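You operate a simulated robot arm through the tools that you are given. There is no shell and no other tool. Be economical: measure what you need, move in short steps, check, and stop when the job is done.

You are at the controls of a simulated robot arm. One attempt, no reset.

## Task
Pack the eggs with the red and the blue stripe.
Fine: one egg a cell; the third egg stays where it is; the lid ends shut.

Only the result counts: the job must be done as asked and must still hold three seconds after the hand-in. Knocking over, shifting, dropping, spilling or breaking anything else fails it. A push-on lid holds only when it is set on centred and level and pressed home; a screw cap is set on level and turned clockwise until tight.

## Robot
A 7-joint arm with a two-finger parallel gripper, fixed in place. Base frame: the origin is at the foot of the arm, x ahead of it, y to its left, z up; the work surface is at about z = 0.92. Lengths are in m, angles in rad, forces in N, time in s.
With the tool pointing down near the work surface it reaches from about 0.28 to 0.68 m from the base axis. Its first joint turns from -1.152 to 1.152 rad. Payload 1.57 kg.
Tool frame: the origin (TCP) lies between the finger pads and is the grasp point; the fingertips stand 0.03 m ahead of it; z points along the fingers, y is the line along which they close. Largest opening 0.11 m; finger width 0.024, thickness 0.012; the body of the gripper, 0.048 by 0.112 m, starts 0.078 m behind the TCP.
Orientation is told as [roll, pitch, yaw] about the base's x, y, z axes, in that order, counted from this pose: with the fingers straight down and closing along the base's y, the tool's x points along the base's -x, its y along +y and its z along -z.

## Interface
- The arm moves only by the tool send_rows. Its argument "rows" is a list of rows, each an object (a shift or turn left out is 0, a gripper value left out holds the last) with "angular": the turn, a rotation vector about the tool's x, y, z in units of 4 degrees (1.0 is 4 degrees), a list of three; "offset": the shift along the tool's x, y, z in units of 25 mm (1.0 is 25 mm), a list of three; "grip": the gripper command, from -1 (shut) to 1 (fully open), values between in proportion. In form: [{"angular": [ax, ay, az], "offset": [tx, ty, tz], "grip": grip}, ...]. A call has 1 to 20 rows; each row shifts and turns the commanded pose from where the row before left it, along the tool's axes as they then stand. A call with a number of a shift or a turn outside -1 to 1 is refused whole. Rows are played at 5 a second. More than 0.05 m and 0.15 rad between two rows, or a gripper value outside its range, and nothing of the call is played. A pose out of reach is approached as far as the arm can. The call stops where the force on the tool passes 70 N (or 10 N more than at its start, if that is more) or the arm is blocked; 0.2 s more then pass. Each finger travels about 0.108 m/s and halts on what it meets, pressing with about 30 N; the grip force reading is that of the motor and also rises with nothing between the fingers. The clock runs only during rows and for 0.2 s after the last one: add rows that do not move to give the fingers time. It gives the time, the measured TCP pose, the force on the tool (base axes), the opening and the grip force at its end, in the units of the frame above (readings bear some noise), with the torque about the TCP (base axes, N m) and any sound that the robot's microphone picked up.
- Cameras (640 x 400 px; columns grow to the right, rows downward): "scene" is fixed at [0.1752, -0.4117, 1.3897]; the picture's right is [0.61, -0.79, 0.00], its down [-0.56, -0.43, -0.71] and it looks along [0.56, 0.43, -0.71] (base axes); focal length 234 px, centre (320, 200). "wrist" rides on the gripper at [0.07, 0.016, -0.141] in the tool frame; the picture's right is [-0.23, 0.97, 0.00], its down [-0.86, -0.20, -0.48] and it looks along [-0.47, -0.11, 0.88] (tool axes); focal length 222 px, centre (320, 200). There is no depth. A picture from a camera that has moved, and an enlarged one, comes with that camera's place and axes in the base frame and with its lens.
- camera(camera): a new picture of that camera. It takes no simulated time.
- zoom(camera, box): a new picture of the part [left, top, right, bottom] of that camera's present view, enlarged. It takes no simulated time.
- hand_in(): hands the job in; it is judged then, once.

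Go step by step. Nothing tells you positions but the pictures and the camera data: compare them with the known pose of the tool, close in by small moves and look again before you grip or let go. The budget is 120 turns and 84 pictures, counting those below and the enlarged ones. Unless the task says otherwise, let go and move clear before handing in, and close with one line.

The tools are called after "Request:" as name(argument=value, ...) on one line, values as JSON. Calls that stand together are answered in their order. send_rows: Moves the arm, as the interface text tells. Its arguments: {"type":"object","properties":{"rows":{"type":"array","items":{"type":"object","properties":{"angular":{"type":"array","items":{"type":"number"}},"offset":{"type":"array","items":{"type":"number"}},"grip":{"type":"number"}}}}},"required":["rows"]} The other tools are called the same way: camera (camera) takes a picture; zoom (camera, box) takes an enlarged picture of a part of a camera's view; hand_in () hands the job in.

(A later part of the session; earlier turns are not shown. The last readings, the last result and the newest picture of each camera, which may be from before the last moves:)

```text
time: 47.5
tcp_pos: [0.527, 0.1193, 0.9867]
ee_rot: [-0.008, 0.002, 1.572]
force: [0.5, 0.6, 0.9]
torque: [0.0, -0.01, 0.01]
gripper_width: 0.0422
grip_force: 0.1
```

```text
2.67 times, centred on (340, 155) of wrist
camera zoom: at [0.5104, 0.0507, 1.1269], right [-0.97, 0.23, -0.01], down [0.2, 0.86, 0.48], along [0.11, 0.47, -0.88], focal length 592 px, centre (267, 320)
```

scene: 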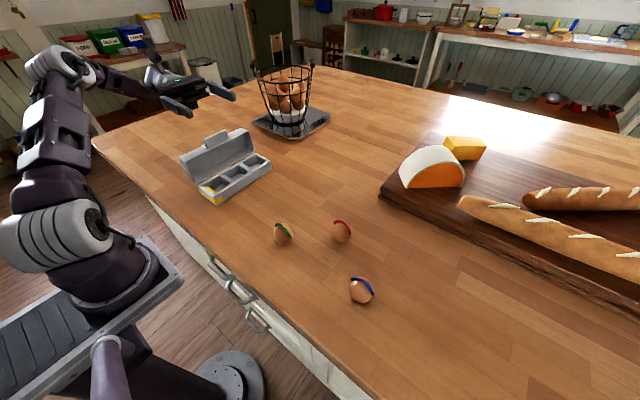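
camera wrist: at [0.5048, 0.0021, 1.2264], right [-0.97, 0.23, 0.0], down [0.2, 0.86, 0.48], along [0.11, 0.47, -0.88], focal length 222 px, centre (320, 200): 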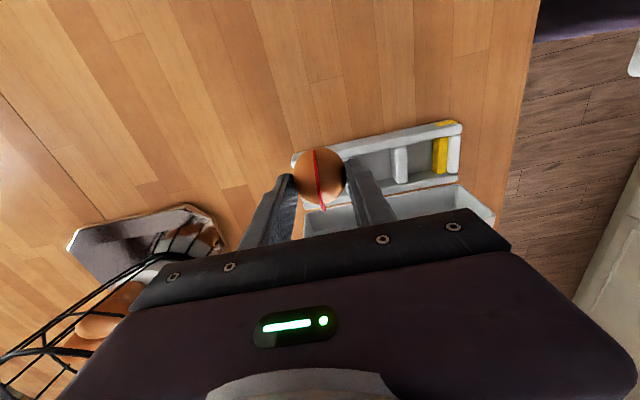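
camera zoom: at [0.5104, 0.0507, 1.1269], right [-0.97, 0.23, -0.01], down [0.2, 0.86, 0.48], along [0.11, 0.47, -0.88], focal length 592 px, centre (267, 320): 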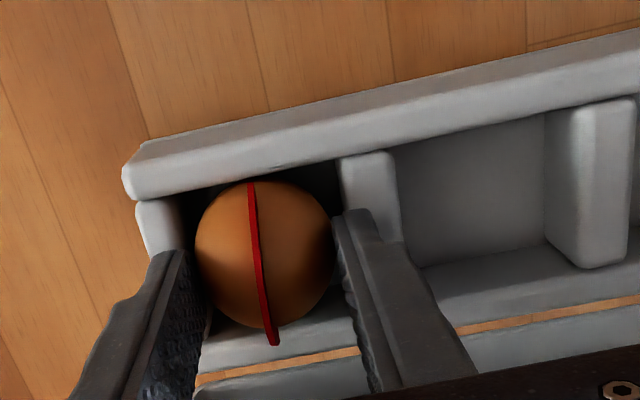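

Request:
send_rows(rows=[{"grip": -0.22}, {"grip": -0.2}, {"grip": -0.17}, {"grip": -0.12}, {}])

Request:
zoom(camera="wrist", box=[220, 80, 460, 230])

Request:
zoom(camera="scene", box=[200, 110, 290, 190])

```text
time: 48.7
tcp_pos: [0.5271, 0.1197, 0.9866]
ee_rot: [-0.006, 0.001, 1.571]
force: [-0.9, 1.1, -0.7]
torque: [0.01, -0.03, 0.0]
gripper_width: 0.0486
grip_force: 0.1
```

```text
2.67 times, centred on (340, 155) of wrist
camera zoom: at [0.5105, 0.0507, 1.127], right [-0.97, 0.23, -0.01], down [0.2, 0.86, 0.48], along [0.11, 0.47, -0.88], focal length 592 px, centre (267, 320)
```

zoom: 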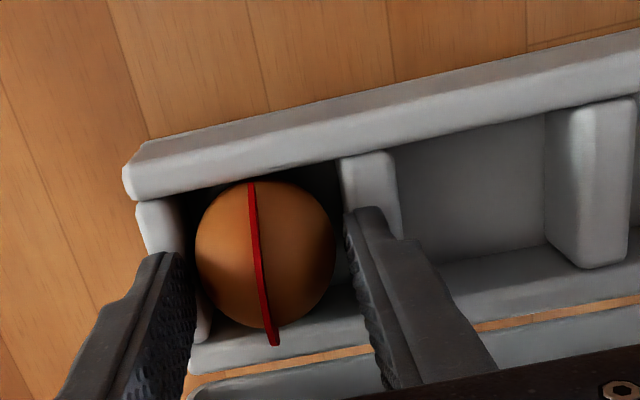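

```text
5.00 times, centred on (245, 150) of scene
camera zoom: at [0.1752, -0.4117, 1.3897], right [0.61, -0.79, 0.0], down [-0.56, -0.43, -0.71], along [0.56, 0.43, -0.71], focal length 1169 px, centre (695, 450)
```

zoom: 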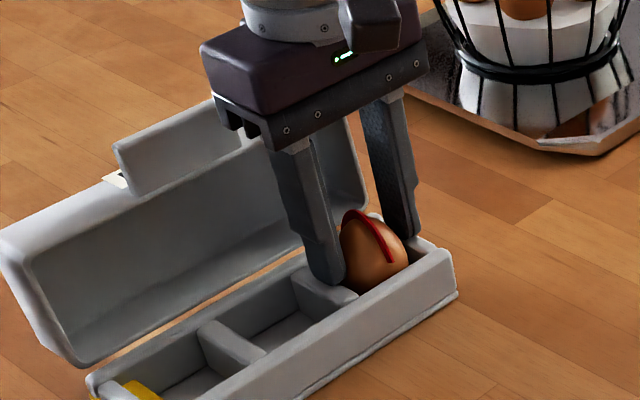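

The egg is released and sitting in the right cell. Rising out slowly.

Request:
send_rows(rows=[{"grip": 0.0}, {"offset": [0, 0, -0.3]}, {"offset": [0, 0, -0.5]}, {"offset": [0, 0, -0.8]}, {"offset": [0, 0, -0.9]}, {"offset": [0, 0, -0.9]}, {"offset": [0, 0, -0.9]}, {}])

Request:
zoom(camera="scene", box=[180, 100, 300, 210])

```text
time: 50.5
tcp_pos: [0.5263, 0.1199, 1.0919]
ee_rot: [-0.007, 0.001, 1.572]
force: [0.4, 0.7, 0.0]
torque: [-0.02, 0.01, -0.03]
gripper_width: 0.0551
grip_force: 0.1
```

```text
3.64 times, centred on (240, 155) of scene
camera zoom: at [0.1752, -0.4117, 1.3897], right [0.61, -0.79, 0.0], down [-0.56, -0.43, -0.71], along [0.56, 0.43, -0.71], focal length 850 px, centre (611, 364)
```

zoom: 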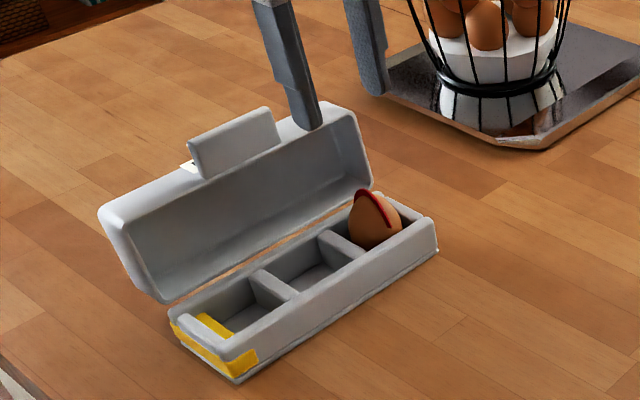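

Red is placed. Travelling to above the blue egg at about (0.379, -0.354), fingers opening on the way.

Request:
send_rows(rows=[{"offset": [0.948, 0.2945, 0]}, {"offset": [0.948, 0.2945, 0]}, {"offset": [0.948, 0.2945, 0]}, {"offset": [0.948, 0.2945, 0]}, {"offset": [0.948, 0.2945, 0]}, {"offset": [0.948, 0.2945, 0]}, {"offset": [0.948, 0.2945, 0]}, {"offset": [0.948, 0.2945, 0]}, {"offset": [0.948, 0.2945, 0]}, {"offset": [0.948, 0.2945, 0]}, {"offset": [0.948, 0.2945, 0], "grip": 1}, {"offset": [0.948, 0.2945, 0]}, {"offset": [0.948, 0.2945, 0]}, {"offset": [0.948, 0.2945, 0]}, {"offset": [0.948, 0.2945, 0]}, {"offset": [0.948, 0.2945, 0]}, {"offset": [0.948, 0.2945, 0]}, {"offset": [0.948, 0.2945, 0]}, {"offset": [0.948, 0.2945, 0]}, {"offset": [0.948, 0.2945, 0]}])

Request:
send_rows(rows=[{"offset": [0, 0, 0.7]}, {"offset": [0, 0, 0.7]}, {"offset": [0, 0, 0.7]}, {"offset": [0, 0, 0.7]}, {}])

Request:
zoom(camera="wrist", box=[200, 60, 460, 260])

Request:
zoom(camera="scene", box=[300, 210, 420, 320])

```text
time: 54.7
tcp_pos: [0.3779, -0.3576, 1.0911]
ee_rot: [-0.006, 0.0, 1.571]
force: [0.5, -0.7, 0.4]
torque: [0.01, 0.01, 0.0]
gripper_width: 0.1099
grip_force: 0.0
```

```text
time: 55.9
tcp_pos: [0.3775, -0.3567, 1.0228]
ee_rot: [-0.008, 0.0, 1.571]
force: [-0.6, 0.4, 0.9]
torque: [0.0, -0.02, 0.02]
gripper_width: 0.1102
grip_force: 0.0
```

```text
2.00 times, centred on (330, 160) of wrist
camera zoom: at [0.3622, -0.4251, 1.1633], right [-0.97, 0.23, -0.01], down [0.2, 0.86, 0.48], along [0.11, 0.47, -0.88], focal length 444 px, centre (300, 280)
```

zoom: 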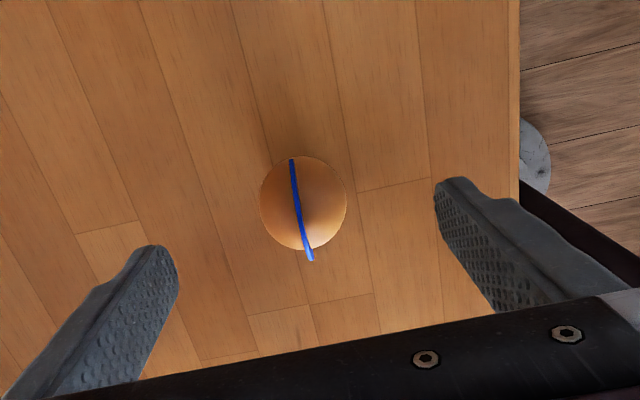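

```text
3.64 times, centred on (360, 265) of scene
camera zoom: at [0.1752, -0.4117, 1.3897], right [0.61, -0.79, 0.0], down [-0.56, -0.43, -0.71], along [0.56, 0.43, -0.71], focal length 850 px, centre (174, -36)
```

zoom: 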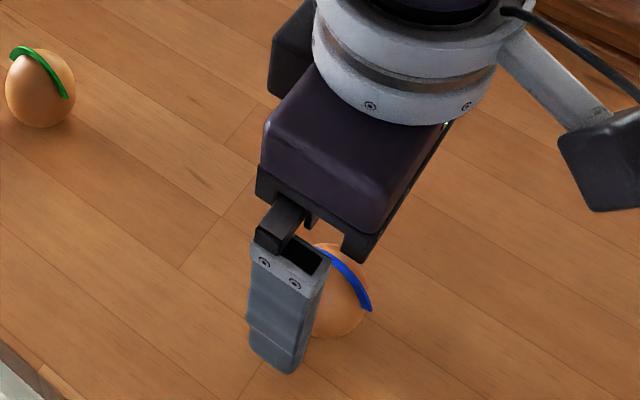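

Blue egg centre is at (0.3775, -0.353). Same approach as for red.

Request:
send_rows(rows=[{"offset": [-0.13, 0, 0.35]}, {"offset": [0, 0, 0.5]}, {"offset": [0, 0, 0.5]}, {"offset": [0, 0, 0.5]}, {"grip": 0.3}, {"grip": 0.0}, {"grip": -0.1}, {}])

Request:
zoom(camera="wrist", box=[200, 60, 460, 260])

```text
time: 57.7
tcp_pos: [0.3805, -0.3524, 0.9768]
ee_rot: [-0.007, 0.0, 1.57]
force: [0.3, 0.7, 0.3]
torque: [-0.01, 0.0, 0.0]
gripper_width: 0.0494
grip_force: 0.1
```

```text
2.00 times, centred on (330, 160) of wrist
camera zoom: at [0.3631, -0.4209, 1.1164], right [-0.97, 0.23, -0.01], down [0.2, 0.86, 0.48], along [0.11, 0.47, -0.88], focal length 444 px, centre (300, 280)
```

zoom: 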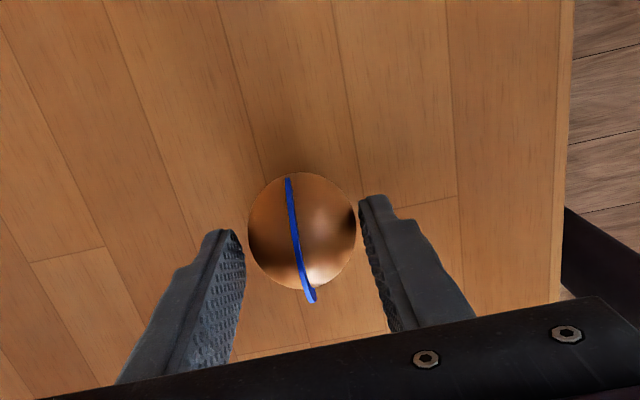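

Aligned. Closing in steps and then lifting.

Request:
send_rows(rows=[{"grip": -0.14}, {"grip": -0.18}, {"grip": -0.22}, {"grip": -0.25}, {"grip": -0.28}, {"grip": -0.32}, {}])

Request:
send_rows(rows=[{"offset": [0, 0, -0.4]}, {"offset": [0, 0, -0.8]}, {"offset": [0, 0, -0.8]}, {"offset": [0, 0, -0.8]}, {"offset": [0, 0, -0.8]}, {"offset": [0, 0, -0.8]}, {}])

Request:
zoom(camera="wrist", box=[200, 60, 460, 260])

```text
time: 59.3
tcp_pos: [0.3791, -0.352, 0.9762]
ee_rot: [-0.007, 0.002, 1.571]
force: [-0.8, -0.9, -0.1]
torque: [-0.02, 0.0, -0.01]
gripper_width: 0.0423
grip_force: 30.5
```

```text
time: 60.9
tcp_pos: [0.3786, -0.3528, 1.0875]
ee_rot: [-0.008, 0.0, 1.571]
force: [0.2, 0.5, -0.5]
torque: [-0.01, -0.01, -0.01]
gripper_width: 0.042
grip_force: 30.3
```

```text
2.00 times, centred on (330, 160) of wrist
camera zoom: at [0.3625, -0.4204, 1.2275], right [-0.97, 0.23, -0.01], down [0.2, 0.86, 0.48], along [0.11, 0.47, -0.88], focal length 444 px, centre (300, 280)
```

zoom: 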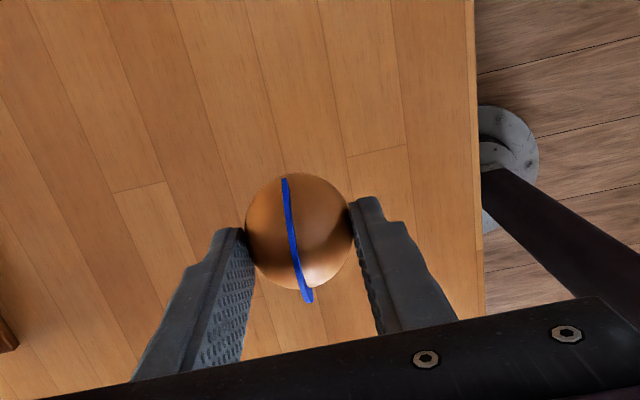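

Blue is held. Carrying it to the left cell at about (0.395, 0.119), stopping just short.

Request:
send_rows(rows=[{"offset": [0.0, 0, -0.4]}, {"offset": [-0.932, -0.0345, 0]}, {"offset": [-0.932, -0.0345, 0]}, {"offset": [-0.932, -0.0345, 0]}, {"offset": [-0.932, -0.0345, 0]}, {"offset": [-0.932, -0.0345, 0]}, {"offset": [-0.932, -0.0345, 0]}, {"offset": [-0.932, -0.0345, 0]}, {"offset": [-0.932, -0.0345, 0]}, {"offset": [-0.932, -0.0345, 0]}, {"offset": [-0.932, -0.0345, 0]}, {"offset": [-0.932, -0.0345, 0]}, {"offset": [-0.932, -0.0345, 0]}, {"offset": [-0.932, -0.0345, 0]}, {"offset": [-0.932, -0.0345, 0]}, {"offset": [-0.932, -0.0345, 0]}, {"offset": [-0.932, -0.0345, 0]}, {"offset": [-0.932, -0.0345, 0]}, {"offset": [-0.932, -0.0345, 0]}, {"offset": [-0.932, -0.0345, 0]}])

Request:
send_rows(rows=[{"offset": [-0.5, 0, 0]}, {"offset": [-0.5, 0, 0.5]}, {"offset": [0, 0, 0.7]}, {"offset": [0, 0, 0.7]}, {"offset": [0, 0, 0.7]}, {}])

Request:
zoom(camera="wrist", box=[200, 80, 440, 230])

Request:
zoom(camera="scene", box=[170, 100, 290, 210])

```text
time: 65.1
tcp_pos: [0.3963, 0.0912, 1.0961]
ee_rot: [-0.007, 0.003, 1.572]
force: [-0.1, -0.2, 0.1]
torque: [0.0, 0.0, 0.04]
gripper_width: 0.0415
grip_force: 30.1
```

```text
time: 66.5
tcp_pos: [0.3957, 0.1151, 1.031]
ee_rot: [-0.008, 0.003, 1.57]
force: [-0.6, -1.0, 0.0]
torque: [-0.02, 0.04, -0.01]
gripper_width: 0.0418
grip_force: 30.1
```

```text
2.67 times, centred on (320, 155) of wrist
camera zoom: at [0.3792, 0.0472, 1.1712], right [-0.97, 0.23, -0.01], down [0.2, 0.86, 0.48], along [0.11, 0.47, -0.88], focal length 592 px, centre (320, 320)
```

zoom: 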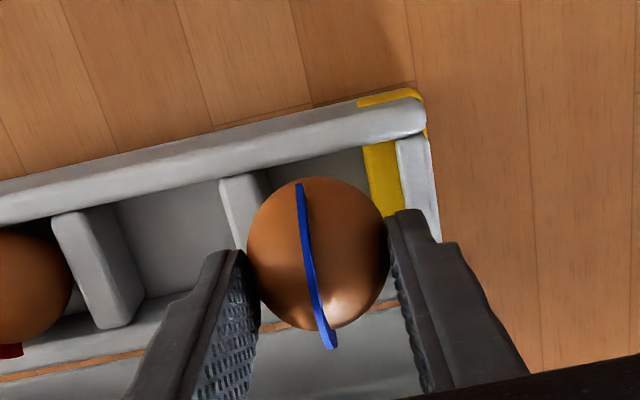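

```text
3.64 times, centred on (230, 155) of scene
camera zoom: at [0.1752, -0.4117, 1.3897], right [0.61, -0.79, 0.0], down [-0.56, -0.43, -0.71], along [0.56, 0.43, -0.71], focal length 850 px, centre (647, 364)
```

zoom: 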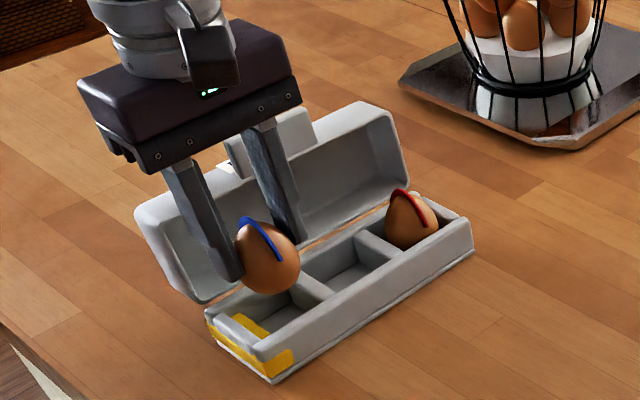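

Left cell centre is about (0.390, 0.117). Adjusting and lowering to just above the rim.

Request:
send_rows(rows=[{"offset": [-0.08, 0.16, 0.4]}, {"offset": [0, 0, 0.5]}, {"offset": [0, 0, 0.5]}, {}])

Request:
zoom(camera="wrist", box=[220, 80, 440, 230])

Request:
zoom(camera="scene", box=[180, 130, 270, 210])

```text
time: 67.5
tcp_pos: [0.3924, 0.1184, 0.9959]
ee_rot: [-0.006, 0.003, 1.571]
force: [-0.6, -0.9, -0.6]
torque: [0.0, 0.02, -0.01]
gripper_width: 0.0414
grip_force: 29.9
```

```text
2.67 times, centred on (330, 155) of wrist
camera zoom: at [0.3754, 0.0492, 1.1368], right [-0.97, 0.23, -0.01], down [0.2, 0.86, 0.48], along [0.11, 0.47, -0.88], focal length 592 px, centre (293, 320)
```

zoom: 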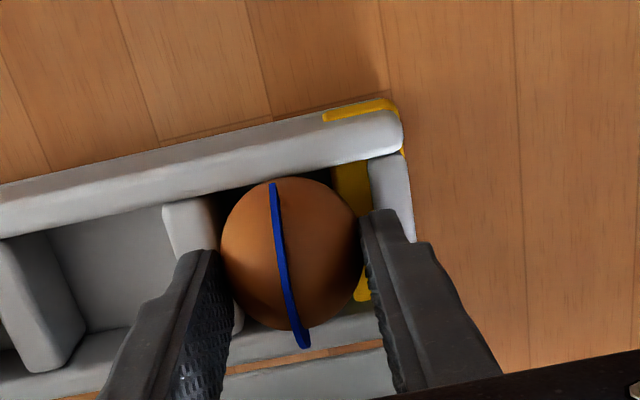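

```text
5.00 times, centred on (225, 170) of scene
camera zoom: at [0.1752, -0.4117, 1.3897], right [0.61, -0.79, 0.0], down [-0.56, -0.43, -0.71], along [0.56, 0.43, -0.71], focal length 1169 px, centre (795, 350)
```

zoom: 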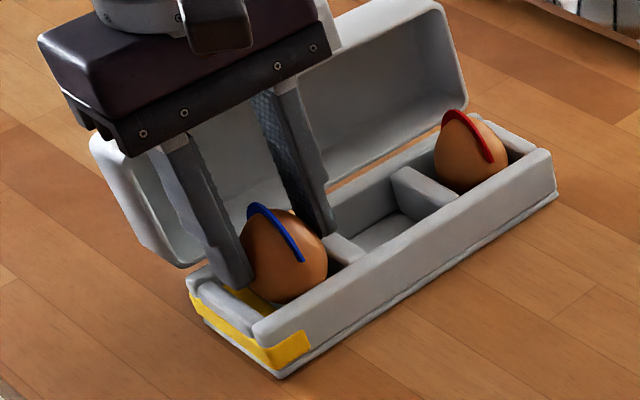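

Shifting 3 mm to -x and lowering to the release height found before (TCP z about 0.988).

Request:
send_rows(rows=[{"offset": [0, 0.13, 0]}, {"offset": [0, 0, 0.16]}, {"offset": [0, 0, 0.15]}, {}])

Request:
zoom(camera="wrist", box=[220, 80, 440, 230])

```text
time: 68.5
tcp_pos: [0.3901, 0.1184, 0.9896]
ee_rot: [-0.006, 0.001, 1.57]
force: [-0.4, 0.1, -1.5]
torque: [-0.03, 0.0, 0.0]
gripper_width: 0.0415
grip_force: 29.8
```

```text
2.67 times, centred on (330, 155) of wrist
camera zoom: at [0.3723, 0.0495, 1.1296], right [-0.97, 0.23, -0.01], down [0.2, 0.86, 0.48], along [0.11, 0.46, -0.88], focal length 592 px, centre (293, 320)
```

zoom: 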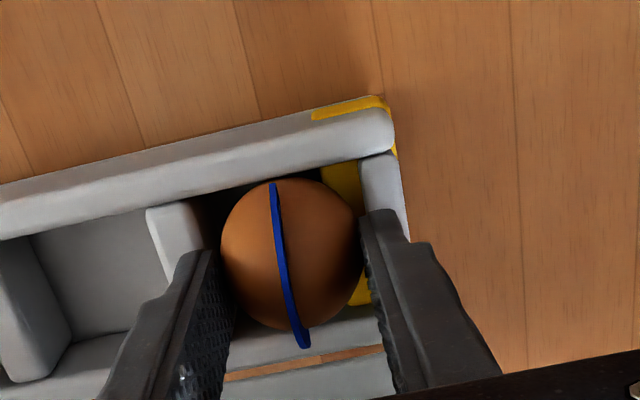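

Well centred in the cell. Lowering 1 mm more and easing the fingers open.

Request:
send_rows(rows=[{"offset": [0, 0, 0.05]}, {"grip": -0.28}, {"grip": -0.26}, {"grip": -0.25}, {"grip": -0.24}, {"grip": -0.23}, {"grip": -0.22}, {"grip": -0.2}, {"grip": -0.17}, {"grip": -0.12}, {}])

Request:
zoom(camera="wrist", box=[220, 80, 440, 230])

Request:
zoom(camera="scene", box=[180, 130, 270, 210])

```text
time: 70.9
tcp_pos: [0.3894, 0.1188, 0.9881]
ee_rot: [-0.007, 0.0, 1.57]
force: [0.2, 0.1, -0.8]
torque: [-0.04, 0.0, -0.02]
gripper_width: 0.0483
grip_force: 0.0
```

```text
2.67 times, centred on (330, 155) of wrist
camera zoom: at [0.3726, 0.0499, 1.1282], right [-0.97, 0.23, -0.01], down [0.2, 0.86, 0.48], along [0.11, 0.47, -0.88], focal length 592 px, centre (293, 320)
```

zoom: 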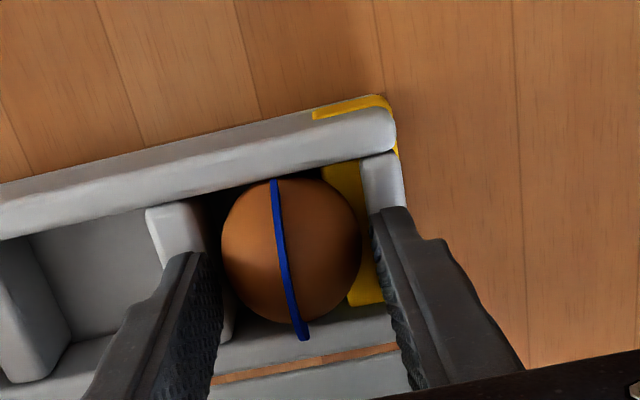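

```text
5.00 times, centred on (225, 170) of scene
camera zoom: at [0.1752, -0.4117, 1.3897], right [0.61, -0.79, 0.0], down [-0.56, -0.43, -0.71], along [0.56, 0.43, -0.71], focal length 1169 px, centre (795, 350)
```

zoom: 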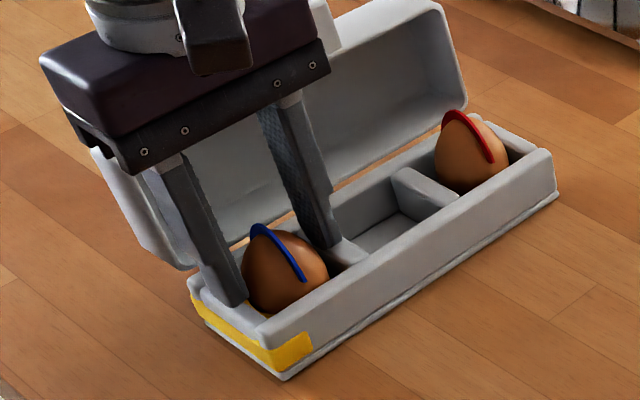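

Both eggs are seated. Rising clear to plan closing the lid.

Request:
send_rows(rows=[{"grip": 0.0}, {"offset": [0, 0, -0.3]}, {"offset": [0, 0, -0.5]}, {"offset": [0, 0, -0.8]}, {"offset": [0, 0, -0.9]}, {"offset": [0, 0, -0.9]}, {"offset": [0, 0, -0.9]}, {"offset": [0, 0, -0.9]}, {"offset": [0, 0, -0.9]}, {"offset": [0, 0, -0.9]}, {"offset": [0.5, -0.6, 0], "grip": 1}, {"offset": [0.5, -0.6, 0]}, {"offset": [0.5, -0.6, 0]}, {"offset": [0.5, -0.6, 0]}, {}])

Request:
zoom(camera="wrist", box=[190, 90, 470, 250])

Request:
zoom(camera="scene", box=[160, 110, 280, 210])

```text
time: 74.1
tcp_pos: [0.4482, 0.0672, 1.1632]
ee_rot: [-0.007, 0.0, 1.572]
force: [0.1, -0.1, -0.4]
torque: [0.02, -0.01, -0.01]
gripper_width: 0.1097
grip_force: 0.1
```

```text
2.29 times, centred on (330, 170) of wrist
camera zoom: at [0.4321, -0.0013, 1.3024], right [-0.97, 0.23, -0.01], down [0.2, 0.86, 0.48], along [0.11, 0.47, -0.88], focal length 508 px, centre (297, 269)
```

zoom: 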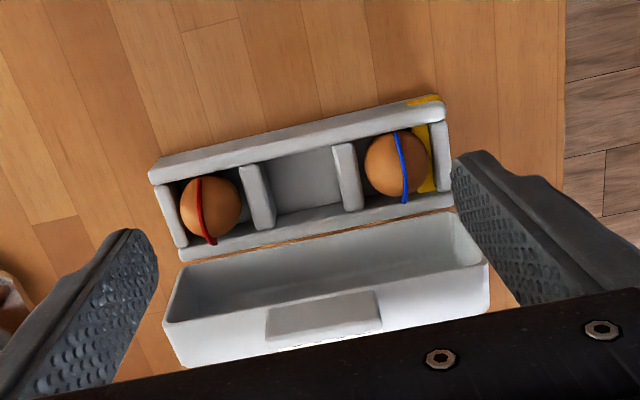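

```text
4.00 times, centred on (220, 160) of scene
camera zoom: at [0.1752, -0.4117, 1.3897], right [0.61, -0.79, 0.0], down [-0.56, -0.43, -0.71], along [0.56, 0.43, -0.71], focal length 935 px, centre (720, 360)
```

zoom: 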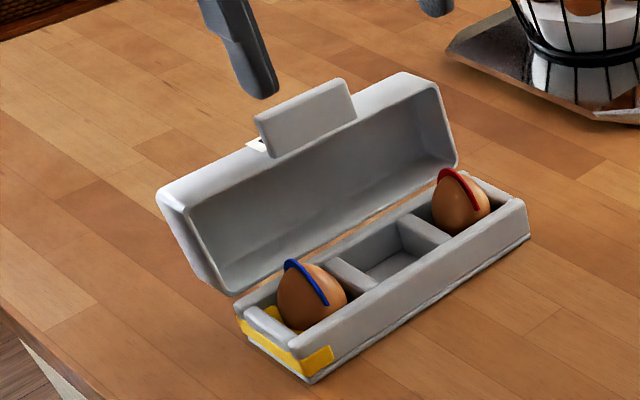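

The lid stands at about 96°, with the tab top at about (y 0.168, z 1.066) and x centre about 0.456. To close it under control I'll grip the tab with the hand rolled -45°, so I end at about +45° when it's shut. First, moving above and behind it and rolling.

Request:
send_rows(rows=[{"offset": [-0.9, -0.1, 0]}, {"offset": [-0.9, -0.1, 0]}, {"offset": [-0.9, -0.1, 0]}, {"offset": [-0.9, 0, 0]}, {"offset": [-0.9, 0, 0]}, {"offset": [-0.8, 0, 0]}, {"angular": [0, 1, 0]}, {"angular": [0, 1, 0]}, {"angular": [0, 1, 0]}, {"angular": [0, 1, 0]}, {"angular": [0, 1, 0]}, {"angular": [0, 1, 0]}, {"angular": [0, 1, 0]}, {"angular": [0, 1, 0]}, {"angular": [0, 1, 0]}, {"angular": [0, 1, 0]}, {"angular": [0, 1, 0]}, {}])

Request:
camera(camera="wrist")

Request:
zoom(camera="scene", box=[150, 60, 300, 210])

```text
time: 77.9
tcp_pos: [0.4552, 0.2004, 1.1634]
ee_rot: [-0.012, 0.771, 1.565]
force: [-0.1, -0.3, 0.4]
torque: [0.01, 0.01, 0.01]
gripper_width: 0.1098
grip_force: 0.0
```

```text
26 pictures are left
camera wrist: at [0.4385, 0.25, 1.3126], right [-0.97, 0.16, -0.17], down [0.2, 0.95, -0.25], along [0.12, -0.28, -0.95], focal length 222 px, centre (320, 200)
```

wrist: 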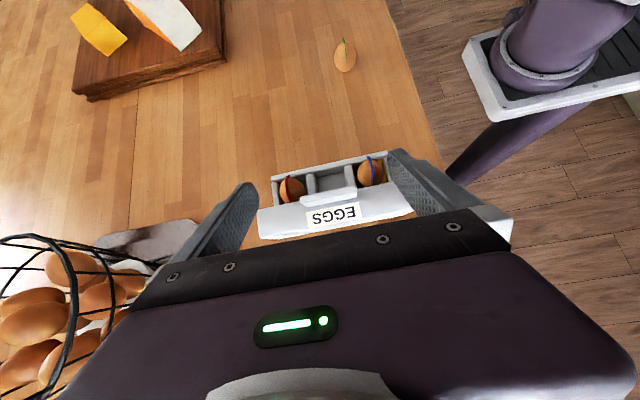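

```text
2.67 times, centred on (225, 135) of scene
camera zoom: at [0.1752, -0.4117, 1.3897], right [0.61, -0.79, 0.0], down [-0.56, -0.43, -0.71], along [0.56, 0.43, -0.71], focal length 623 px, centre (573, 373)
```

zoom: 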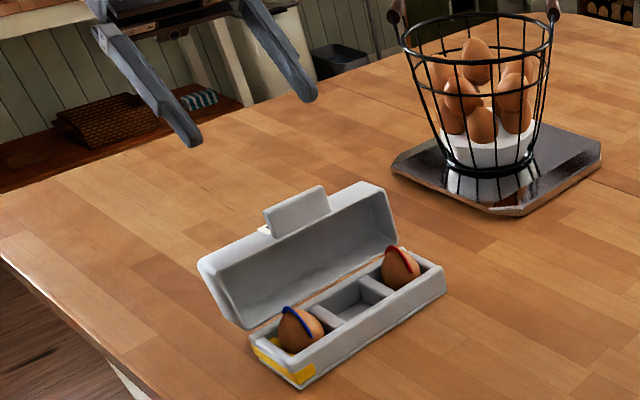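

Well clear of the basket. Approaching the tab most of the way, then checking.

Request:
send_rows(rows=[{"offset": [-0.5, 0, 0.75]}, {"offset": [-0.5, 0, 0.75]}, {"offset": [-0.5, 0, 0.6]}, {}])

Request:
zoom(camera="wrist", box=[190, 90, 470, 250])

Request:
zoom(camera="scene", box=[160, 90, 280, 190])

```text
time: 78.9
tcp_pos: [0.4558, 0.1896, 1.1002]
ee_rot: [-0.009, 0.771, 1.564]
force: [0.2, 0.3, 0.5]
torque: [0.01, 0.02, 0.02]
gripper_width: 0.1099
grip_force: 0.1
```

```text
2.29 times, centred on (330, 170) of wrist
camera zoom: at [0.4388, 0.2395, 1.2493], right [-0.97, 0.16, -0.16], down [0.2, 0.95, -0.25], along [0.12, -0.28, -0.95], focal length 508 px, centre (297, 269)
```

zoom: 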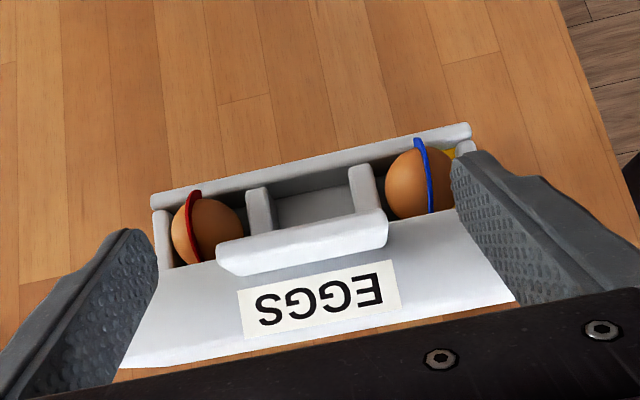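

```text
4.00 times, centred on (220, 140) of scene
camera zoom: at [0.1752, -0.4117, 1.3897], right [0.61, -0.79, 0.0], down [-0.56, -0.43, -0.71], along [0.56, 0.43, -0.71], focal length 935 px, centre (720, 440)
```

zoom: 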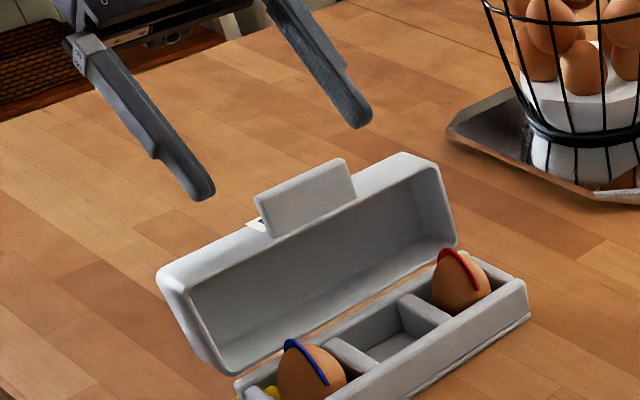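

The tab top is at about (y 0.173, z 1.065), x 0.458. Final approach and gentle close.

Request:
send_rows(rows=[{"offset": [-0.3, -0.08, 0.43]}, {"offset": [-0.31, 0, 0.44]}, {}])

Request:
zoom(camera="wrist", box=[190, 90, 470, 250])

Request:
zoom(camera="scene", box=[170, 100, 270, 190])

```text
time: 79.7
tcp_pos: [0.4572, 0.1859, 1.0729]
ee_rot: [-0.009, 0.771, 1.564]
force: [-0.1, -0.1, -0.3]
torque: [0.0, -0.03, 0.02]
gripper_width: 0.11
grip_force: 0.0
```

```text
2.29 times, centred on (330, 170) of wrist
camera zoom: at [0.4409, 0.2355, 1.2225], right [-0.97, 0.16, -0.16], down [0.2, 0.95, -0.25], along [0.12, -0.28, -0.95], focal length 508 px, centre (297, 269)
```

zoom: 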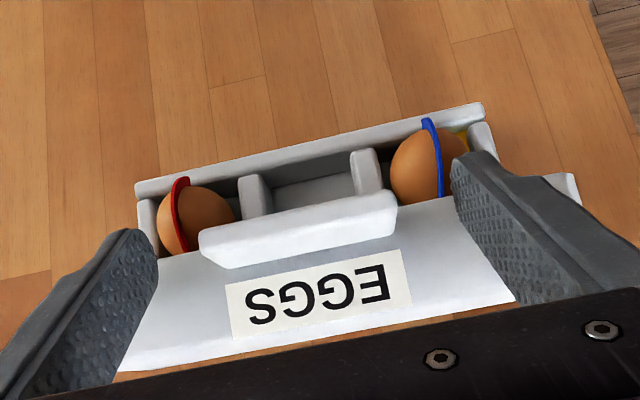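

```text
4.44 times, centred on (220, 145) of scene
camera zoom: at [0.1752, -0.4117, 1.3897], right [0.61, -0.79, 0.0], down [-0.56, -0.43, -0.71], along [0.56, 0.43, -0.71], focal length 1039 px, centre (764, 444)
```

zoom: 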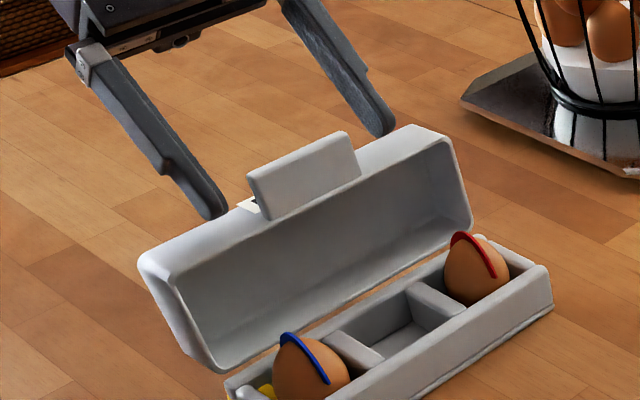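

Overlap with the tab looks right. Closing on it.

Request:
send_rows(rows=[{"grip": 0.5}, {"grip": 0.35}, {"grip": 0.25}, {"grip": 0.1}, {"grip": 0.0}, {}])

Request:
zoom(camera="scene", box=[170, 100, 270, 200])

```text
time: 81.1
tcp_pos: [0.4571, 0.1864, 1.0736]
ee_rot: [-0.01, 0.77, 1.565]
force: [1.8, 0.8, 0.4]
torque: [0.02, 0.08, 0.07]
gripper_width: 0.0695
grip_force: 30.5
```

```text
4.00 times, centred on (220, 150) of scene
camera zoom: at [0.1752, -0.4117, 1.3897], right [0.61, -0.79, 0.0], down [-0.56, -0.43, -0.71], along [0.56, 0.43, -0.71], focal length 935 px, centre (720, 400)
```

zoom: 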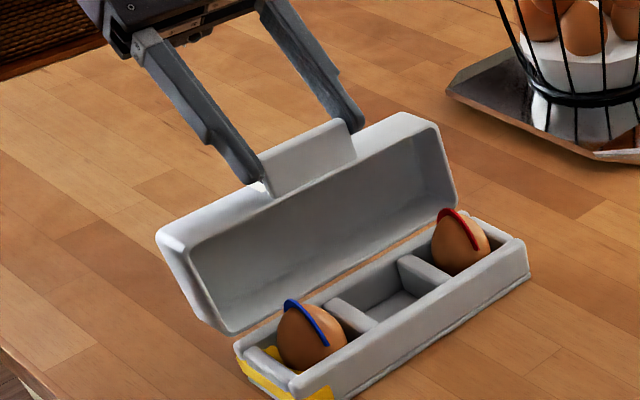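

Gripped. Rotating the lid closed around the hinge, first 24°.

Request:
send_rows(rows=[{"angular": [0, -1, 0], "offset": [0.279, 0, 0.174]}, {"angular": [0, -1, 0], "offset": [0.279, 0, 0.174]}, {"angular": [0, -1, 0], "offset": [0.279, 0, 0.174]}, {"angular": [0, -1, 0], "offset": [0.279, 0, 0.174]}, {"angular": [0, -1, 0], "offset": [0.279, 0, 0.174]}, {"angular": [0, -1, 0], "offset": [0.279, 0, 0.174]}, {}])

Request:
zoom(camera="scene", box=[170, 100, 270, 200])

```text
time: 82.7
tcp_pos: [0.4577, 0.1379, 1.0743]
ee_rot: [-0.009, 0.349, 1.568]
force: [3.8, -3.6, 17.0]
torque: [-0.04, 0.18, 0.2]
gripper_width: 0.0694
grip_force: 30.5
```

```text
4.00 times, centred on (220, 150) of scene
camera zoom: at [0.1751, -0.4119, 1.3896], right [0.61, -0.79, 0.0], down [-0.56, -0.43, -0.71], along [0.56, 0.43, -0.71], focal length 935 px, centre (720, 400)
```

zoom: 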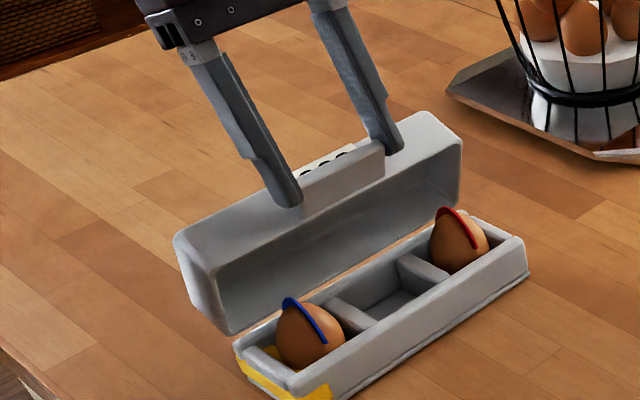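

About 17 N of downward pressing has built up. Relieving it by ~2 mm up and reading again.

Request:
send_rows(rows=[{"offset": [0.03, 0, -0.07]}, {}])

```text
time: 83.3
tcp_pos: [0.4583, 0.1382, 1.0757]
ee_rot: [-0.004, 0.349, 1.569]
force: [-1.4, -0.9, -0.9]
torque: [-0.02, -0.06, -0.04]
gripper_width: 0.0694
grip_force: 29.7
```

Forces are back to zero. The refit hinge is (y 0.157, z 0.962). Continuing 20°.

Request:
send_rows(rows=[{"angular": [0, -1, 0], "offset": [0.28, 0, 0.16]}, {"angular": [0, -1, 0], "offset": [0.28, 0, 0.16]}, {"angular": [0, -1, 0], "offset": [0.28, 0, 0.16]}, {"angular": [0, -1, 0], "offset": [0.28, 0, 0.16]}, {"angular": [0, -1, 0], "offset": [0.28, 0, 0.16]}, {}])

Request:
zoom(camera="scene", box=[170, 110, 270, 210])

```text
time: 84.7
tcp_pos: [0.458, 0.1003, 1.0652]
ee_rot: [-0.008, 0.0, 1.572]
force: [0.6, 0.0, -2.1]
torque: [-0.11, 0.16, 0.04]
gripper_width: 0.0694
grip_force: 30.1
```

```text
4.00 times, centred on (220, 160) of scene
camera zoom: at [0.1752, -0.4117, 1.3897], right [0.61, -0.79, 0.0], down [-0.56, -0.43, -0.71], along [0.56, 0.43, -0.71], focal length 935 px, centre (720, 360)
```

zoom: 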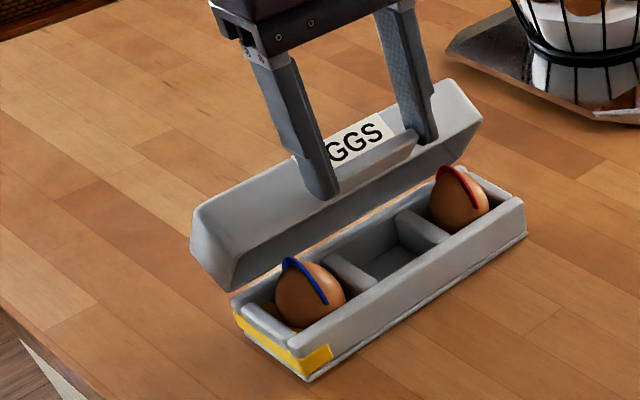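

Tracking well, lid at about 50°. Continuing 20°.

Request:
send_rows(rows=[{"angular": [0, -1, 0], "offset": [0.28, 0, 0.175]}, {"angular": [0, -1, 0], "offset": [0.28, 0, 0.165]}, {"angular": [0, -1, 0], "offset": [0.28, 0, 0.165]}, {"angular": [0, -1, 0], "offset": [0.28, 0, 0.165]}, {"angular": [0, -1, 0], "offset": [0.28, 0, 0.165]}, {}])

Request:
zoom(camera="scene", box=[170, 110, 270, 210])

```text
time: 86.1
tcp_pos: [0.4589, 0.0669, 1.0394]
ee_rot: [-0.007, -0.348, 1.573]
force: [0.5, -0.2, -2.5]
torque: [-0.23, 0.15, 0.07]
gripper_width: 0.0696
grip_force: 29.9
```

```text
4.00 times, centred on (220, 160) of scene
camera zoom: at [0.1752, -0.4117, 1.3897], right [0.61, -0.79, 0.0], down [-0.56, -0.43, -0.71], along [0.56, 0.43, -0.71], focal length 935 px, centre (720, 360)
```

zoom: 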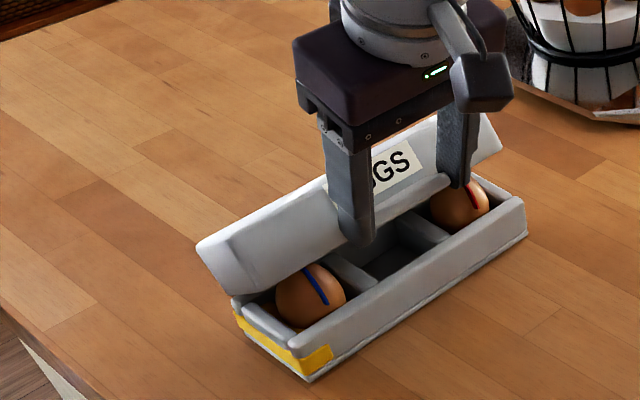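

Request:
send_rows(rows=[{"angular": [0, -1, 0], "offset": [0.28, 0, 0.175]}, {"angular": [0, -1, 0], "offset": [0.28, 0, 0.165]}, {"angular": [0, -1, 0], "offset": [0.28, 0, 0.165]}, {"angular": [0, -1, 0], "offset": [0.28, 0, 0.165]}, {}])

Request:
zoom(camera="scene", box=[170, 110, 270, 210])

```text
time: 87.3
tcp_pos: [0.459, 0.0501, 1.0121]
ee_rot: [-0.009, -0.627, 1.575]
force: [-0.7, -1.5, -3.0]
torque: [-0.27, 0.15, 0.02]
gripper_width: 0.0696
grip_force: 30.2
```

```text
4.00 times, centred on (220, 160) of scene
camera zoom: at [0.1752, -0.4117, 1.3897], right [0.61, -0.79, 0.0], down [-0.56, -0.43, -0.71], along [0.56, 0.43, -0.71], focal length 935 px, centre (720, 360)
```

zoom: 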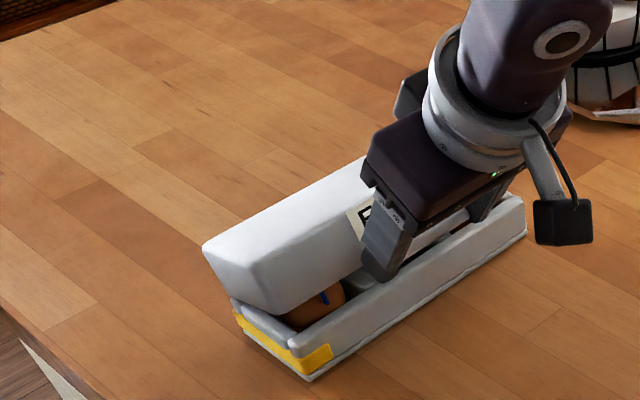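

Lid at about 16°. Continuing in small steps to contact.

Request:
send_rows(rows=[{"angular": [0, -1, 0], "offset": [0.28, 0, 0.17]}, {"angular": [0, -1, 0], "offset": [0.28, 0, 0.165]}, {"angular": [0, -1, 0], "offset": [0.28, 0, 0.165]}, {}])

Request:
zoom(camera="scene", box=[170, 120, 270, 210])

```text
time: 88.3
tcp_pos: [0.4586, 0.0417, 0.9896]
ee_rot: [-0.011, -0.837, 1.579]
force: [0.1, -0.3, -1.8]
torque: [-0.19, 0.23, 0.04]
gripper_width: 0.0691
grip_force: 30.2
```

```text
4.44 times, centred on (220, 165) of scene
camera zoom: at [0.1752, -0.4117, 1.3897], right [0.61, -0.79, 0.0], down [-0.56, -0.43, -0.71], along [0.56, 0.43, -0.71], focal length 1039 px, centre (764, 356)
```

zoom: 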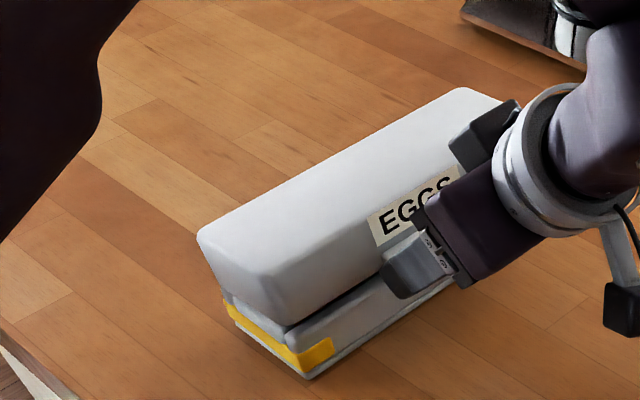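

Almost shut. One more step, then check the force.

Request:
send_rows(rows=[{"angular": [0, -0.5, 0], "offset": [0.14, 0, 0.083]}, {"angular": [0, -0.5, 0], "offset": [0.14, 0, 0.083]}, {}])

Request:
zoom(camera="scene", box=[170, 120, 270, 210])

```text
time: 89.1
tcp_pos: [0.4589, 0.04, 0.9803]
ee_rot: [-0.012, -0.907, 1.579]
force: [0.2, 0.6, -3.0]
torque: [-0.18, 0.2, -0.11]
gripper_width: 0.0695
grip_force: 30.4
```

```text
4.44 times, centred on (220, 165) of scene
camera zoom: at [0.1752, -0.4117, 1.3897], right [0.61, -0.79, 0.0], down [-0.56, -0.43, -0.71], along [0.56, 0.43, -0.71], focal length 1039 px, centre (764, 356)
```

zoom: 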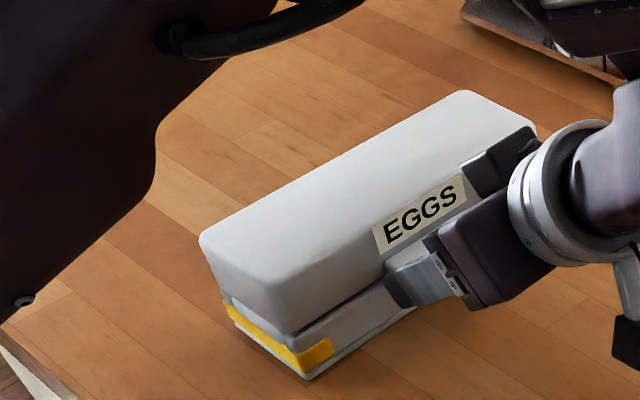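

Request:
send_rows(rows=[{"angular": [0, -0.5, 0], "offset": [0.14, 0, 0.083]}, {}])

Request:
send_rows(rows=[{"angular": [0, -0.4, 0], "offset": [0.11, 0, 0.068]}, {}])

```text
time: 89.7
tcp_pos: [0.4583, 0.0404, 0.9754]
ee_rot: [-0.011, -0.941, 1.581]
force: [0.1, 0.5, -1.5]
torque: [-0.21, 0.17, 0.05]
gripper_width: 0.0693
grip_force: 30.1
```

```text
time: 90.3
tcp_pos: [0.4602, 0.0402, 0.974]
ee_rot: [-0.011, -0.97, 1.581]
force: [0.3, -4.1, 6.9]
torque: [-0.06, 0.78, 0.32]
gripper_width: 0.0695
grip_force: 29.9
```

Contact force has appeared; checking the seam.

Request:
zoom(camera="scene", box=[180, 130, 260, 205])

```text
5.33 times, centred on (220, 168) of scene
camera zoom: at [0.1751, -0.4118, 1.3896], right [0.61, -0.79, 0.0], down [-0.56, -0.43, -0.71], along [0.56, 0.43, -0.71], focal length 1247 px, centre (853, 373)
```

zoom: 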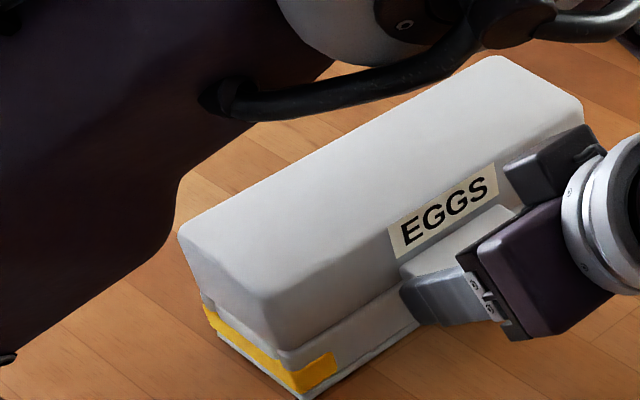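

The seam looks shut. Opening the fingers and backing straight out.

Request:
send_rows(rows=[{"grip": 0.3}, {"grip": 0.4}, {"grip": 0.7}, {"offset": [0, 0, -0.4]}, {"offset": [0, 0, -0.8]}, {"offset": [0, 0, -0.8]}, {"offset": [0, 0, -0.8]}, {"offset": [0, 0, -0.8]}, {}])

Request:
zoom(camera="scene", box=[170, 110, 290, 210])

```text
time: 92.3
tcp_pos: [0.4589, -0.0357, 1.026]
ee_rot: [-0.011, -0.969, 1.582]
force: [0.5, -0.5, 1.0]
torque: [-0.02, 0.0, 0.02]
gripper_width: 0.0932
grip_force: 0.0
```

```text
4.00 times, centred on (230, 160) of scene
camera zoom: at [0.1752, -0.4117, 1.3897], right [0.61, -0.79, 0.0], down [-0.56, -0.43, -0.71], along [0.56, 0.43, -0.71], focal length 935 px, centre (680, 360)
```

zoom: 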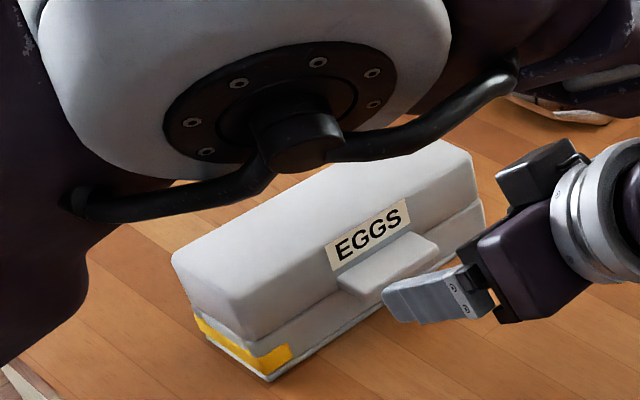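

Looks shut as at the start. Rising, bringing the hand upright, and viewing once more.

Request:
send_rows(rows=[{"offset": [-0.8, 0, -0.55]}, {"offset": [-0.8, 0, -0.55]}, {"offset": [-0.8, 0, -0.55]}, {"offset": [-0.8, 0, -0.55]}, {"angular": [0, 1, 0]}, {"angular": [0, 1, 0]}, {"angular": [0, 1, 0]}, {"angular": [0, 1, 0]}, {"angular": [0, 1, 0]}, {"angular": [0, 1, 0]}, {"angular": [0, 1, 0]}, {"angular": [0, 1, 0]}, {"angular": [0, 1, 0]}, {"angular": [0, 1, 0]}, {"angular": [0, 1, 0]}, {"angular": [0, 1, 0]}, {"angular": [0, 1, 0]}, {"angular": [0, 0.9, 0]}, {}])

Request:
camera(camera="scene")

Request:
zoom(camera="scene", box=[170, 120, 280, 210])

```text
time: 96.3
tcp_pos: [0.4575, -0.0341, 1.1214]
ee_rot: [-0.006, 0.002, 1.571]
force: [0.1, 0.4, 0.9]
torque: [0.0, 0.03, 0.0]
gripper_width: 0.0937
grip_force: 0.0
```

```text
11 pictures are left
```

scene: 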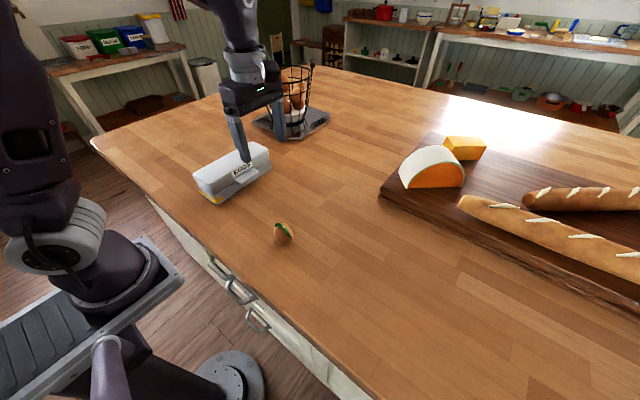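

```text
4.44 times, centred on (225, 165) of scene
camera zoom: at [0.1752, -0.4117, 1.3897], right [0.61, -0.79, 0.0], down [-0.56, -0.43, -0.71], along [0.56, 0.43, -0.71], focal length 1039 px, centre (742, 356)
```

zoom: 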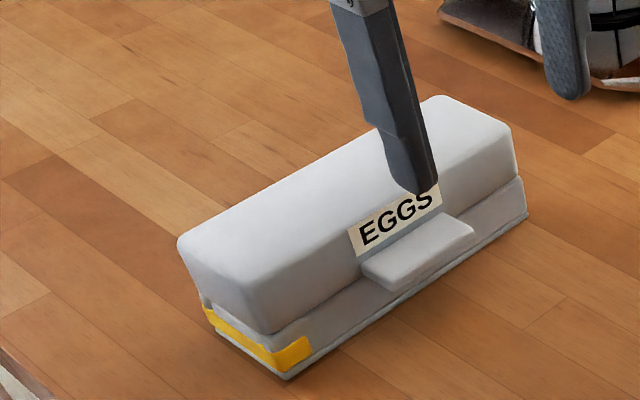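

The seam matches the initial shut state, and the green egg hasn't moved. I'll give the tab one gentle press with closed fingers to be sure it's home.

Request:
send_rows(rows=[{"offset": [-0.84, 0, 0], "grip": -1}, {"offset": [-0.84, 0, 0]}, {"offset": [-0.84, 0, 0]}, {"offset": [-0.84, 0, 0]}, {"offset": [-0.8, 0, 0]}, {"offset": [0, 0, 0.8]}, {"offset": [0, 0, 0.8]}, {"offset": [0, 0, 0.8]}, {"offset": [0, 0, 0.8]}, {"offset": [0, 0, 0.8]}, {"offset": [0, 0, 0.4]}, {}])

Request:
zoom(camera="scene", box=[170, 120, 280, 210])

```text
time: 98.9
tcp_pos: [0.4587, 0.0695, 1.0122]
ee_rot: [-0.007, 0.0, 1.571]
force: [0.0, 1.0, -0.5]
torque: [0.0, 0.05, 0.03]
gripper_width: 0.0
grip_force: 21.6
```

```text
4.44 times, centred on (225, 165) of scene
camera zoom: at [0.1752, -0.4117, 1.3897], right [0.61, -0.79, 0.0], down [-0.56, -0.43, -0.71], along [0.56, 0.43, -0.71], focal length 1039 px, centre (742, 356)
```

zoom: 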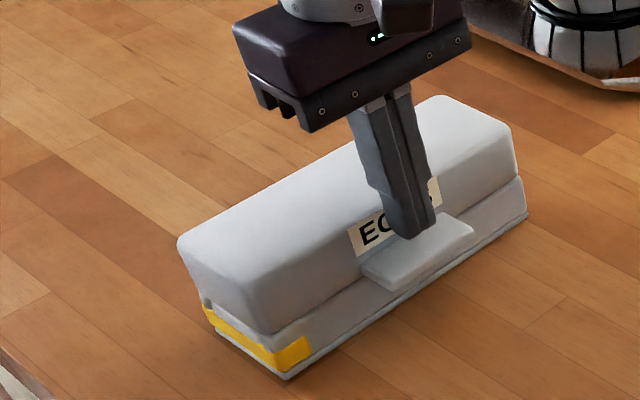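

Request:
send_rows(rows=[{"offset": [0, 0, 0.15]}, {"offset": [0, 0, 0.1]}, {}])

Request:
send_rows(rows=[{"offset": [0, 0, 0.08]}, {"offset": [0, 0, 0.04]}, {}])

```text
time: 99.7
tcp_pos: [0.4589, 0.0696, 1.0055]
ee_rot: [-0.007, 0.001, 1.571]
force: [0.2, -0.7, -0.4]
torque: [-0.02, -0.04, 0.02]
gripper_width: 0.0001
grip_force: 20.6
```

```text
time: 100.5
tcp_pos: [0.4585, 0.0703, 1.0032]
ee_rot: [-0.007, 0.002, 1.571]
force: [-0.1, 0.3, -0.3]
torque: [0.02, 0.0, -0.01]
gripper_width: 0.0
grip_force: 21.3
```

Request:
send_rows(rows=[{"offset": [0, 0, 0.06]}, {"offset": [0, 0, 0.04]}, {}])

Request:
send_rows(rows=[{"offset": [0, 0, 0.05]}, {}])

```text
time: 101.3
tcp_pos: [0.4582, 0.0697, 1.0008]
ee_rot: [-0.007, 0.002, 1.571]
force: [-0.6, -0.1, 0.5]
torque: [-0.01, 0.0, 0.02]
gripper_width: 0.0002
grip_force: 21.6
```

```text
time: 101.9
tcp_pos: [0.459, 0.0689, 0.9989]
ee_rot: [-0.007, 0.001, 1.571]
force: [0.3, 1.4, -0.6]
torque: [0.0, -0.02, 0.0]
gripper_width: 0.0002
grip_force: 21.4
```

Request:
send_rows(rows=[{"offset": [0, 0, 0.05]}, {"offset": [0, 0, 0.04]}, {}])

Request:
send_rows(rows=[{"offset": [0, 0, 0.05]}, {}])

```text
time: 102.7
tcp_pos: [0.4578, 0.0692, 0.9971]
ee_rot: [-0.01, 0.0, 1.572]
force: [-2.1, -1.9, 34.9]
torque: [0.3, 0.1, 0.04]
gripper_width: 0.0002
grip_force: 21.3
```

```text
time: 103.3
tcp_pos: [0.459, 0.0689, 0.9969]
ee_rot: [-0.014, 0.0, 1.57]
force: [-1.0, -7.3, 66.6]
torque: [0.59, 0.08, 0.06]
gripper_width: 0.0002
grip_force: 21.4
```

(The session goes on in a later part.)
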